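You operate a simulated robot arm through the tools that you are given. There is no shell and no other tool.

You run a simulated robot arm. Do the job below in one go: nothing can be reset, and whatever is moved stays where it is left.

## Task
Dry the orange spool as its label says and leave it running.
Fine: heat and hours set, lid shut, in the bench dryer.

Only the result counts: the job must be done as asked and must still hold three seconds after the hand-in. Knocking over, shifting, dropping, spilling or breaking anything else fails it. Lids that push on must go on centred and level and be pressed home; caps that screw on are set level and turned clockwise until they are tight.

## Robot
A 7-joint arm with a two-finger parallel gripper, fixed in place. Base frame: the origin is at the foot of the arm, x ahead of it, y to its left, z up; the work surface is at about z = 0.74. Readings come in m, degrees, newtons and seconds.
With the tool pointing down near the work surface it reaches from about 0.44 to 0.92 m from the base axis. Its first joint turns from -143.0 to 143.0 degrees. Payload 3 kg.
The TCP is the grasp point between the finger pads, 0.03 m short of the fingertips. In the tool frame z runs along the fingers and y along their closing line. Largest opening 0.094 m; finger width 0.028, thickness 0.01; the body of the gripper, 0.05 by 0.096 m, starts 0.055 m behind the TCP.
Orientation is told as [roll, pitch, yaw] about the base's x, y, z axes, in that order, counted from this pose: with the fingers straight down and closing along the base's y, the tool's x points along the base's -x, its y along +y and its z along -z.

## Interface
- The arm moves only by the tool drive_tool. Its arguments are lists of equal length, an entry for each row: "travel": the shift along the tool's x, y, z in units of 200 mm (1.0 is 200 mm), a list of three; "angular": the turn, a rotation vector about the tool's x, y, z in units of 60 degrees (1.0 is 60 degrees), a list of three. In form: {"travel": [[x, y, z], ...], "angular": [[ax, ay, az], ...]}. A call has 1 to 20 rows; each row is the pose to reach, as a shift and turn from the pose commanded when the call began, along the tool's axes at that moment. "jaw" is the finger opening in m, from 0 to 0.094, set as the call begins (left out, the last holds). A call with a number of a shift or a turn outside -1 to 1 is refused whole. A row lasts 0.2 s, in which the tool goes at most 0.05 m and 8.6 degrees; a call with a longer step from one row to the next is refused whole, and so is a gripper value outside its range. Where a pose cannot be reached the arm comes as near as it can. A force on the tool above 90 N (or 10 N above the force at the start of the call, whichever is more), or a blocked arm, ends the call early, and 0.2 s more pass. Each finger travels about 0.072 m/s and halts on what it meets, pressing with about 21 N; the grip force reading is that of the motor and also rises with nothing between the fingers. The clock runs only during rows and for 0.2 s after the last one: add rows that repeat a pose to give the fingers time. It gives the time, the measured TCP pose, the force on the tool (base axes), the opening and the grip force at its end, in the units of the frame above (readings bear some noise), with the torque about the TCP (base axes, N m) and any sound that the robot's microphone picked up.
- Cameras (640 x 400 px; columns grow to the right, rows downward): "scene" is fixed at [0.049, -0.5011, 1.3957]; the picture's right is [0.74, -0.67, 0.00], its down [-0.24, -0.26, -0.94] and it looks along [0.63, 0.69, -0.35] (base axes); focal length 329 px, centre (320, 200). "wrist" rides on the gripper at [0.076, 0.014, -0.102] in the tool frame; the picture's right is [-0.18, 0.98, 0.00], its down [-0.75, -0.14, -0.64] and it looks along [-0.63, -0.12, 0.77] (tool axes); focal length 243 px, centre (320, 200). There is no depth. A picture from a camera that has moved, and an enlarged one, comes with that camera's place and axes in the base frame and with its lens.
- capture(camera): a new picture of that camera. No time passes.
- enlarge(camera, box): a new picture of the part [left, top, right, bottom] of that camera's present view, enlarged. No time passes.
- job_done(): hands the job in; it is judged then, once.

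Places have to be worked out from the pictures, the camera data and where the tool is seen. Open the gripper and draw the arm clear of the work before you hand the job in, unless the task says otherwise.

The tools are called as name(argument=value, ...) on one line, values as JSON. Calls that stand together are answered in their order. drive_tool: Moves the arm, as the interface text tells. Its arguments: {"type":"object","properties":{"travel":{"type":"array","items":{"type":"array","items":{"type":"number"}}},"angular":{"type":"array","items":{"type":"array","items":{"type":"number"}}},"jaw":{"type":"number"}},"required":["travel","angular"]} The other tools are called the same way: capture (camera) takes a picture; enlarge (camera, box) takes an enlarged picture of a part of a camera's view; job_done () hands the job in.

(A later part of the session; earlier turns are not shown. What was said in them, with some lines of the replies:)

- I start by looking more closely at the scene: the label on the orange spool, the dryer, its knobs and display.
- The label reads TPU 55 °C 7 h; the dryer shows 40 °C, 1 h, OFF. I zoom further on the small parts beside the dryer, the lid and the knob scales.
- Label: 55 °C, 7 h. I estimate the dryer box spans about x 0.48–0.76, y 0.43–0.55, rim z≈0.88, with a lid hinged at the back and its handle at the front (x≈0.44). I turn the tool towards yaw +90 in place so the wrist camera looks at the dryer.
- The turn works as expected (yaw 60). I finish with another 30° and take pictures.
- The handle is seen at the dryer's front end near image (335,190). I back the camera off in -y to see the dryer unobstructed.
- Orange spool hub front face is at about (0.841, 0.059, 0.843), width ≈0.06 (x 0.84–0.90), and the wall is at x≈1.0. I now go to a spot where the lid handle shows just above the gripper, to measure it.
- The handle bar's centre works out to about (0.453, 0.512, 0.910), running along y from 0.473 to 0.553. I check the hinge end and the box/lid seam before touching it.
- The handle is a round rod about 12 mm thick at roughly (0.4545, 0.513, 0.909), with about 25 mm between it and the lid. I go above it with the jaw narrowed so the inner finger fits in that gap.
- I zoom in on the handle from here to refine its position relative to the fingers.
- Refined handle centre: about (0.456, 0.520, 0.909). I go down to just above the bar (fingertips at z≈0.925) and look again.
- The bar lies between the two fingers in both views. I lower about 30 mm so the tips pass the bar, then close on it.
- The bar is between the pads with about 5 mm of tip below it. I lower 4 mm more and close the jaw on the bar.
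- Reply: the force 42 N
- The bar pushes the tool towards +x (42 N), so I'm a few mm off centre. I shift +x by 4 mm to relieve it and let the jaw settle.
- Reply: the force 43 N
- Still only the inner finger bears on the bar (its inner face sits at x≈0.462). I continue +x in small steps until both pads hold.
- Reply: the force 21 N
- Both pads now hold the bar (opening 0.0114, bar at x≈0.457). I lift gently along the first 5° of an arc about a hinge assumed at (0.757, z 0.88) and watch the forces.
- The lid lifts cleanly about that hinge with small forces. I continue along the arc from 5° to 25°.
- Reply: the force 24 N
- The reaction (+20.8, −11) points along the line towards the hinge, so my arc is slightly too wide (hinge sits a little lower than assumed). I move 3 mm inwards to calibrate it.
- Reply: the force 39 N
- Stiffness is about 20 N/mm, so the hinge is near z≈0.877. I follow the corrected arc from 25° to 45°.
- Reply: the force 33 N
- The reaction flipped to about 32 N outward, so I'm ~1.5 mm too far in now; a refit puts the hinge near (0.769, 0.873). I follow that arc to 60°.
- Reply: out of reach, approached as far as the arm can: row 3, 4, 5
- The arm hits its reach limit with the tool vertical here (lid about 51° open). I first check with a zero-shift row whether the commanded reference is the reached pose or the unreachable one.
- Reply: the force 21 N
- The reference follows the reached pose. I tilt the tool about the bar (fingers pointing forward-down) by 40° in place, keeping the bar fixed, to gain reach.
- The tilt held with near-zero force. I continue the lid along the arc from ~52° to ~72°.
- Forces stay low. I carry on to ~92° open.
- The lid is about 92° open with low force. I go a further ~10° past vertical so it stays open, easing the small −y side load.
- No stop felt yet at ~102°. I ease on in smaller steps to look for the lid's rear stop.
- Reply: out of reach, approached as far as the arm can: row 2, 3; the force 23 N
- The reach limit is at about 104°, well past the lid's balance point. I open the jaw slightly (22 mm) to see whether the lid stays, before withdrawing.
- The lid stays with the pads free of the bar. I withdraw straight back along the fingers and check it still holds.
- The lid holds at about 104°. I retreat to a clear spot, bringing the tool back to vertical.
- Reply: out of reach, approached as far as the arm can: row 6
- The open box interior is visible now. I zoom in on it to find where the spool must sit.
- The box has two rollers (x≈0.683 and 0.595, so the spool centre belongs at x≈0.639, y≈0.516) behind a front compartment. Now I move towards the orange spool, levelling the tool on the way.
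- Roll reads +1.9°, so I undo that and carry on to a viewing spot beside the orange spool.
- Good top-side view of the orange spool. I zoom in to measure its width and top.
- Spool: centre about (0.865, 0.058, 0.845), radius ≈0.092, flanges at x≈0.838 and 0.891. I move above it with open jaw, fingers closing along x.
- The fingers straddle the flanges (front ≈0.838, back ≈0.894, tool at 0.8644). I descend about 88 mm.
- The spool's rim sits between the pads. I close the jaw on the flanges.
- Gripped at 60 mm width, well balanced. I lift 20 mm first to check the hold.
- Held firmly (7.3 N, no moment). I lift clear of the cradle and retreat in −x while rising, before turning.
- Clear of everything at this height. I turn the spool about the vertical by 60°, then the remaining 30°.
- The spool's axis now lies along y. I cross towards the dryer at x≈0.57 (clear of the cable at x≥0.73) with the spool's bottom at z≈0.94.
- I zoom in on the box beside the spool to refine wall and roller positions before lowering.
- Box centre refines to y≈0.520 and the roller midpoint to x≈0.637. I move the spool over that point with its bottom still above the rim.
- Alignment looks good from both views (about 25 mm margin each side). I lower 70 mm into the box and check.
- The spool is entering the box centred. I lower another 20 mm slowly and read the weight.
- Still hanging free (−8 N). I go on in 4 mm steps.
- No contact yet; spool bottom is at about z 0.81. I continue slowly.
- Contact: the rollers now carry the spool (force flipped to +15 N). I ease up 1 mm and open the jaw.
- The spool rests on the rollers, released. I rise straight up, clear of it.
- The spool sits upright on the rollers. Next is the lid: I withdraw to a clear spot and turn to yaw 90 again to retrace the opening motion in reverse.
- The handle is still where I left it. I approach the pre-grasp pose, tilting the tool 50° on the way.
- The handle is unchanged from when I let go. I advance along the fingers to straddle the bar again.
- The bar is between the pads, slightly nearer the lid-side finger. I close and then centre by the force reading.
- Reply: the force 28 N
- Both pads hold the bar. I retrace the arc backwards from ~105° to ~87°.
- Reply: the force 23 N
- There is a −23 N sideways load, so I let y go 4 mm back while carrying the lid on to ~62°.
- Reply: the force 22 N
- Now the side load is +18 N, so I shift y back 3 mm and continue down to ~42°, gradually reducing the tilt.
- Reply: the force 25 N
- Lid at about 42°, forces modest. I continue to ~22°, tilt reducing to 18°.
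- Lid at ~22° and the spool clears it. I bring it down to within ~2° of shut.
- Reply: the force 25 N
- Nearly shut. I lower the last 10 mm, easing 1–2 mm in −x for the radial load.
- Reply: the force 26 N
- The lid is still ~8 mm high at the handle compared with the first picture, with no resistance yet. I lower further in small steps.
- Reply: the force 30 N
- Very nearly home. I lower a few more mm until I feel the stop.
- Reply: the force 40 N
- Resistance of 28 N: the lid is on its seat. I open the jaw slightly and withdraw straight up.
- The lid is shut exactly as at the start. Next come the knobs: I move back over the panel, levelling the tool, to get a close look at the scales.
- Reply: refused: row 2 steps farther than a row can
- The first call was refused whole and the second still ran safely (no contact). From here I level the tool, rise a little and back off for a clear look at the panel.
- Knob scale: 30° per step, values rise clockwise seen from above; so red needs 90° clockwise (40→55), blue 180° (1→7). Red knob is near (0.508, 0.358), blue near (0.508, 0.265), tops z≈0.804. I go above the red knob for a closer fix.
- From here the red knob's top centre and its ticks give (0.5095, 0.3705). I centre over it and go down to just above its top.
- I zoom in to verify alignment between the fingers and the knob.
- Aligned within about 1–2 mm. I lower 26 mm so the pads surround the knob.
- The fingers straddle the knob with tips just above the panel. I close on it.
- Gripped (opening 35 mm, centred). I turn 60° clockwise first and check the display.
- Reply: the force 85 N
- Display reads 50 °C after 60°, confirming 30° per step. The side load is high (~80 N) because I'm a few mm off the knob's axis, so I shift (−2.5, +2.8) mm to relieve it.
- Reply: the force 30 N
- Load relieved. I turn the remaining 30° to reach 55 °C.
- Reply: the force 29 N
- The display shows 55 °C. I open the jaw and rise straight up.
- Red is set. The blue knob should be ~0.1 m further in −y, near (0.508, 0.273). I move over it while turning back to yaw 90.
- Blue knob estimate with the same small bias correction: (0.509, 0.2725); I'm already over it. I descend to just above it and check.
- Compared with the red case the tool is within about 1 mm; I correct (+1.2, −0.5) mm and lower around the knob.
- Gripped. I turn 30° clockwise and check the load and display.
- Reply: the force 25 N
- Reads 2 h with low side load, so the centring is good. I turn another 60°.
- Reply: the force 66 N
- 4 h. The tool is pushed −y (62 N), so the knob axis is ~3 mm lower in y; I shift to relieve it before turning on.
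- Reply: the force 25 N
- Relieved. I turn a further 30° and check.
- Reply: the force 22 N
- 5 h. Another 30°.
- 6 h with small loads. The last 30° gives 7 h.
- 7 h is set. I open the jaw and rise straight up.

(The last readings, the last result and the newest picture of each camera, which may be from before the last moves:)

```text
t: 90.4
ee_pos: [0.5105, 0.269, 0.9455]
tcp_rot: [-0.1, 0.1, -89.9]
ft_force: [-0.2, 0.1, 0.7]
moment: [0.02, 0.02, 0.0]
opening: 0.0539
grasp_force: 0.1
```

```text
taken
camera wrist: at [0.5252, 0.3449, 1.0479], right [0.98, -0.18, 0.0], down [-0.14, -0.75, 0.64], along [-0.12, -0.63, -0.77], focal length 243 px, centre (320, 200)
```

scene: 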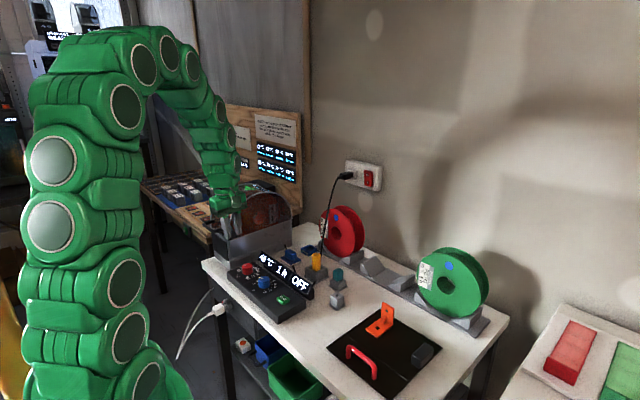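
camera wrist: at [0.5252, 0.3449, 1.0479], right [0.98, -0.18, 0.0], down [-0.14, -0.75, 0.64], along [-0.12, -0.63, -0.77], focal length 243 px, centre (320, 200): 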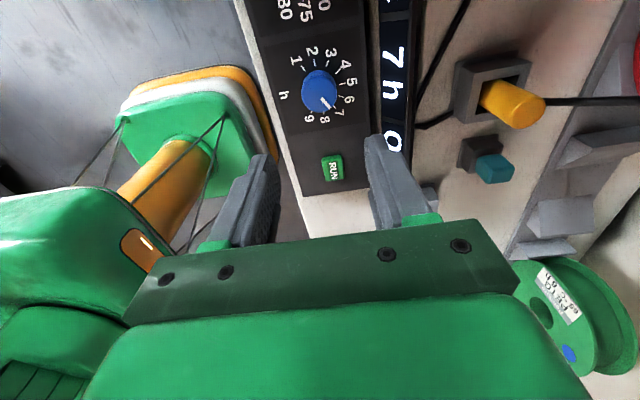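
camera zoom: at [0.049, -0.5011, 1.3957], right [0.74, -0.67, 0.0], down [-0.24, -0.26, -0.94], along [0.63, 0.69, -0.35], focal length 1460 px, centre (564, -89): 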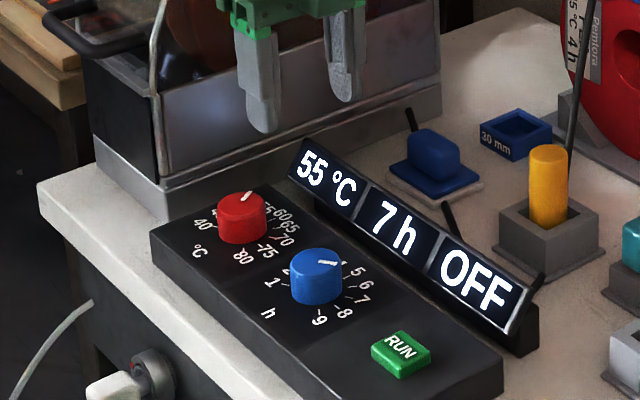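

55 °C and 7 h are displayed. Now I close the jaw and move above the RUN button, estimated at (0.5095, 0.172), top z≈0.785.

drive_tool(travel=[[-0.12, 0, 0], [-0.24, -0.002, 0.05], [-0.36, -0.004, 0.15], [-0.485, -0.005, 0.25], [-0.485, -0.005, 0.35]], angular=[[0, 0, 0], [0, 0, 0], [0, 0, 0], [0, 0, 0], [0, 0, 0]], jaw=0.0)

capture(camera="wrist")

enlarge(camera="wrist", box=[240, 40, 400, 200])

enlarge(camera="scene", box=[230, 230, 330, 320])

```text
t: 91.6
ee_pos: [0.5113, 0.1735, 0.8747]
tcp_rot: [0.0, 0.0, -90.0]
ft_force: [0.4, -0.1, 0.5]
moment: [0.02, 0.02, -0.01]
opening: 0.0
grasp_force: 21.6
```

```text
taken
camera wrist: at [0.5241, 0.2491, 0.9789], right [0.98, -0.18, 0.0], down [-0.14, -0.75, 0.64], along [-0.12, -0.63, -0.77], focal length 243 px, centre (320, 200)
```

wrist: 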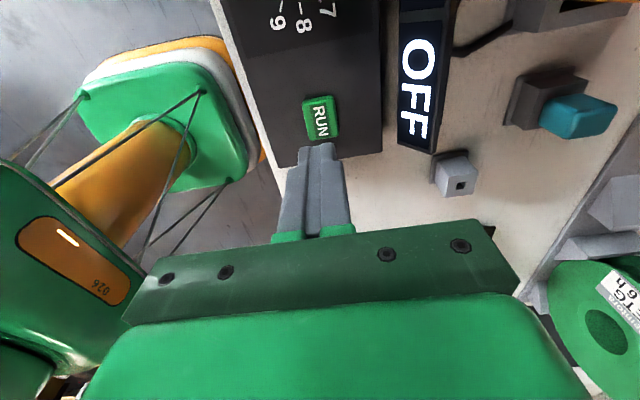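

```text
2.50 times, centred on (320, 120) of wrist
camera zoom: at [0.5241, 0.2491, 0.9789], right [0.98, -0.18, 0.0], down [-0.14, -0.75, 0.64], along [-0.12, -0.63, -0.77], focal length 606 px, centre (320, 400)
```

zoom: 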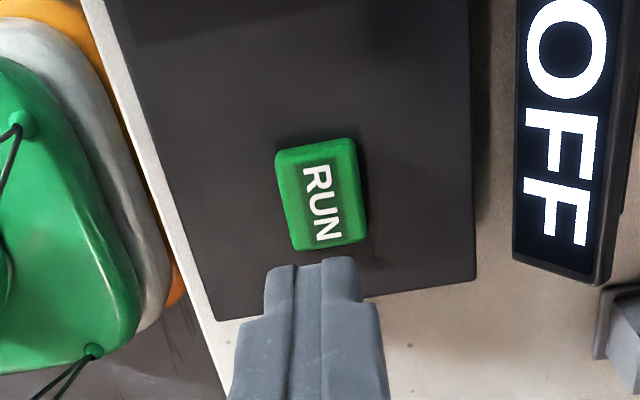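

```text
4.44 times, centred on (280, 275) of scene
camera zoom: at [0.049, -0.5011, 1.3957], right [0.74, -0.67, 0.0], down [-0.24, -0.26, -0.94], along [0.63, 0.69, -0.35], focal length 1460 px, centre (498, -133)
```

zoom: 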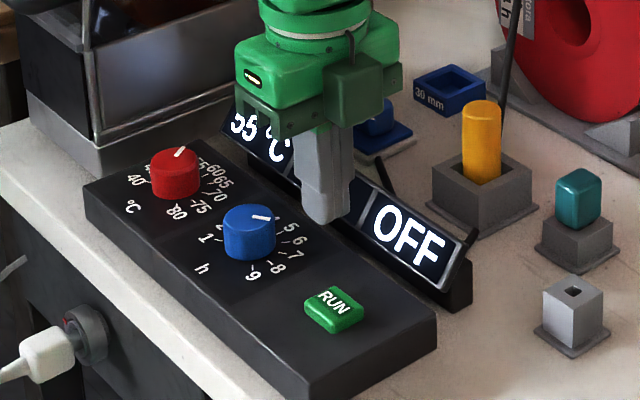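

The fingertips are over the RUN button (0.511, ~0.172). I lower to just above it, then press in small steps while watching the force.

drive_tool(travel=[[-0.005, 0, 0.1], [-0.005, 0, 0.2], [-0.005, 0, 0.25]], angular=[[0, 0, 0], [0, 0, 0], [0, 0, 0]])

enlarge(camera="scene", box=[250, 240, 330, 310])

```text
t: 92.4
ee_pos: [0.5097, 0.1716, 0.8248]
tcp_rot: [0.0, 0.1, -90.0]
ft_force: [0.3, -0.7, -0.4]
moment: [-0.01, 0.03, -0.01]
opening: 0.0
grasp_force: 20.6
```

```text
5.71 times, centred on (290, 275) of scene
camera zoom: at [0.049, -0.5011, 1.3957], right [0.74, -0.67, 0.0], down [-0.24, -0.26, -0.94], along [0.63, 0.69, -0.35], focal length 1878 px, centre (491, -229)
```

zoom: 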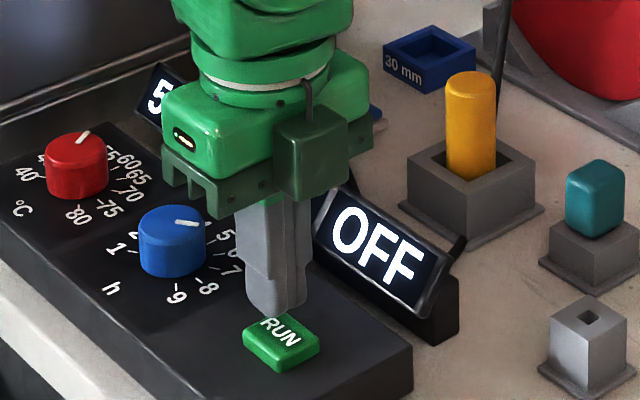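

Cross-checking both views puts the button top nearer z≈0.773 and y≈0.170. I shift 2 mm in −y and keep lowering in small steps.

drive_tool(travel=[[-0.01, 0, 0.03], [-0.01, 0, 0.06], [-0.01, 0, 0.08]], angular=[[0, 0, 0], [0, 0, 0], [0, 0, 0]])

enlarge(camera="scene", box=[250, 240, 330, 310])

```text
t: 93.2
ee_pos: [0.5093, 0.1694, 0.8082]
tcp_rot: [0.1, 0.0, -89.9]
ft_force: [0.9, -0.3, 0.7]
moment: [0.01, -0.01, 0.01]
opening: 0.0
grasp_force: 20.9
```

```text
5.71 times, centred on (290, 275) of scene
camera zoom: at [0.049, -0.5011, 1.3957], right [0.74, -0.67, 0.0], down [-0.24, -0.26, -0.94], along [0.63, 0.69, -0.35], focal length 1878 px, centre (491, -229)
```

zoom: 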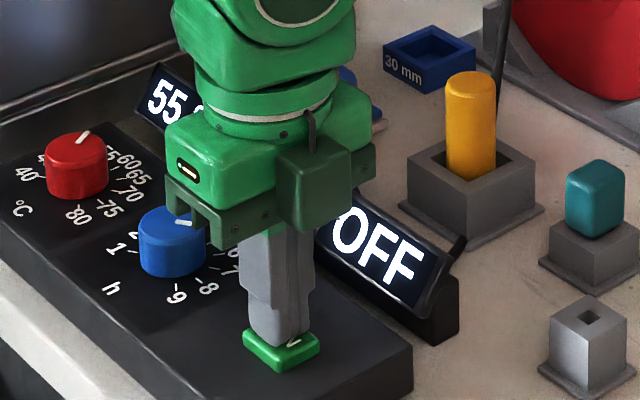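

The tips are centred right above the button. I press on in ~1.5 mm steps.

drive_tool(travel=[[0, 0, 0.0075], [0, 0, 0.015], [0, 0, 0.0225]], angular=[[0, 0, 0], [0, 0, 0], [0, 0, 0]])

enlarge(camera="scene", box=[250, 240, 330, 310])

```text
t: 94.0
ee_pos: [0.5098, 0.1699, 0.8041]
tcp_rot: [0.0, 0.0, -90.0]
ft_force: [1.2, -0.1, 2.4]
moment: [-0.05, -0.04, -0.01]
opening: 0.0001
grasp_force: 20.9
heard: click
```

```text
5.71 times, centred on (290, 275) of scene
camera zoom: at [0.049, -0.5011, 1.3957], right [0.74, -0.67, 0.0], down [-0.24, -0.26, -0.94], along [0.63, 0.69, -0.35], focal length 1878 px, centre (491, -229)
```

zoom: 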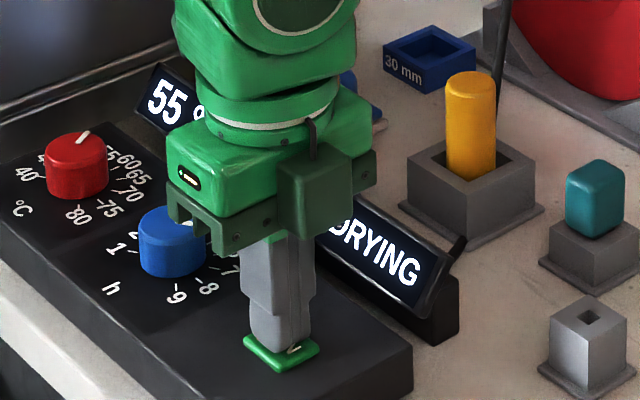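

A click, and the display changed to "DRYING". I now lift straight off the button.

drive_tool(travel=[[0, 0, -0.05], [0, 0, -0.2], [0, 0, -0.4], [0, 0, -0.6], [0, 0, -0.8]], angular=[[0, 0, 0], [0, 0, 0], [0, 0, 0], [0, 0, 0], [0, 0, 0]])

enlarge(camera="scene", box=[200, 180, 330, 310])

capture(camera="scene")

```text
t: 95.2
ee_pos: [0.5085, 0.1686, 0.9643]
tcp_rot: [-0.1, -0.1, -90.0]
ft_force: [-0.4, -0.1, 0.7]
moment: [0.01, 0.0, 0.03]
opening: 0.0
grasp_force: 20.9
```

```text
3.08 times, centred on (265, 245) of scene
camera zoom: at [0.049, -0.5011, 1.3957], right [0.74, -0.67, 0.0], down [-0.24, -0.26, -0.94], along [0.63, 0.69, -0.35], focal length 1011 px, centre (489, 62)
```

zoom: 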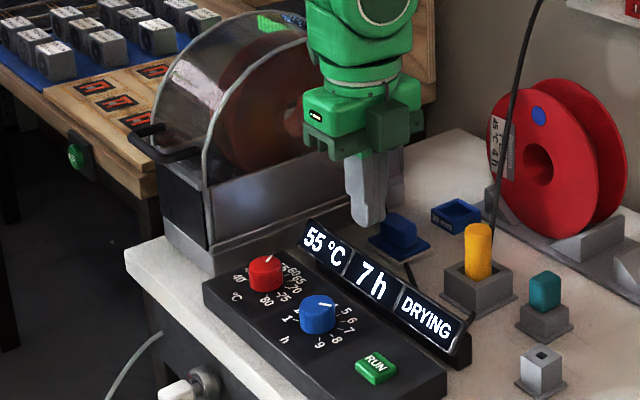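

```text
taken
```

scene: 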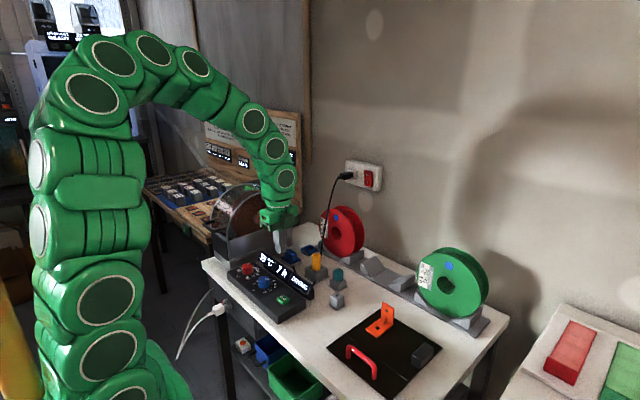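

The dryer shows 55 °C, 7 h, DRYING with the lid shut. I open the gripper and draw the arm up and clear.

drive_tool(travel=[[0, -0.02, -0.24], [0, -0.04, -0.48], [0, -0.07, -0.72], [0, -0.1, -0.95], [0, -0.1, -0.95], [0, -0.1, -0.95]], angular=[[0, 0, 0], [0, 0, 0], [0, 0, 0], [0, 0, 0], [0, 0, 0], [0, 0, 0]], jaw=0.094)

capture(camera="scene")

enlarge(camera="scene", box=[190, 170, 330, 310])

enlarge(camera="scene", box=[200, 200, 260, 270])

```text
t: 96.6
ee_pos: [0.4907, 0.1685, 1.1544]
tcp_rot: [0.0, 0.1, -90.0]
ft_force: [0.3, -0.1, -0.6]
moment: [0.01, -0.01, -0.02]
opening: 0.094
grasp_force: 0.0
```

```text
taken
```

scene: 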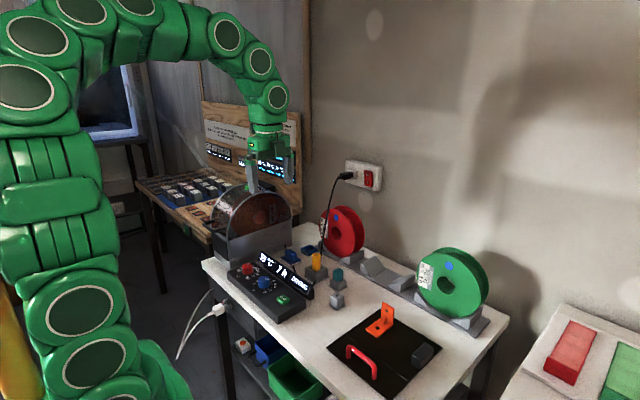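

```text
2.86 times, centred on (260, 240) of scene
camera zoom: at [0.049, -0.5011, 1.3957], right [0.74, -0.67, 0.0], down [-0.24, -0.26, -0.94], along [0.63, 0.69, -0.35], focal length 939 px, centre (491, 86)
```

zoom: 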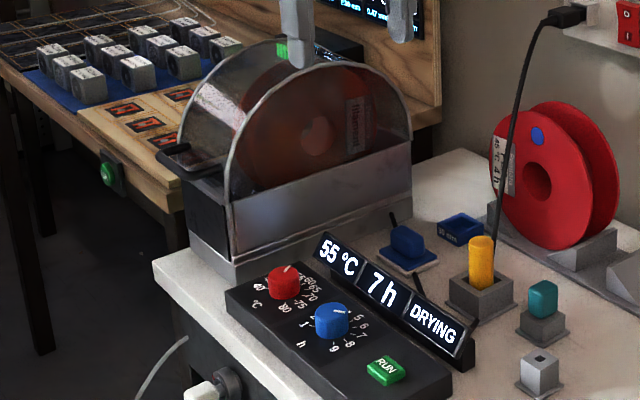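

```text
5.71 times, centred on (230, 235) of scene
camera zoom: at [0.049, -0.5011, 1.3957], right [0.74, -0.67, 0.0], down [-0.24, -0.26, -0.94], along [0.63, 0.69, -0.35], focal length 1878 px, centre (834, 0)
```

zoom: 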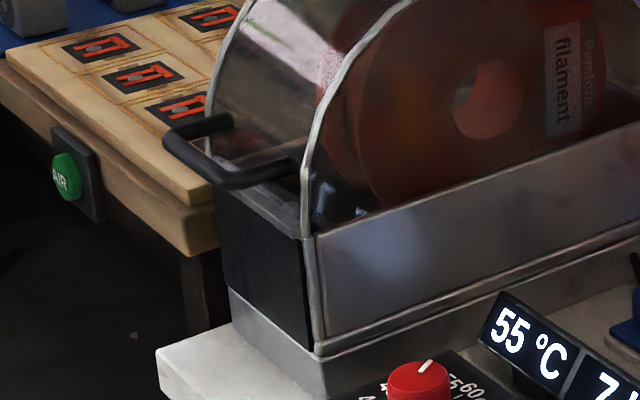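

The orange spool is in the dryer, the lid is shut, the display reads 55 °C, 7 h, DRYING, and nothing else has moved. The gripper is open and the arm is clear, so I hand the job in.

job_done()

```text
The job is handed in.
```

The orange TPU spool is in the bench dryer with the lid shut. It is drying at the label's settings, 55 °C for 7 hours.

I pressed RUN once; there was a click and the display changed from OFF to DRYING. In the last pictures everything else looked undisturbed. The gripper is open and the arm is drawn clear.

The job is handed in, but I have not had the judging result back.
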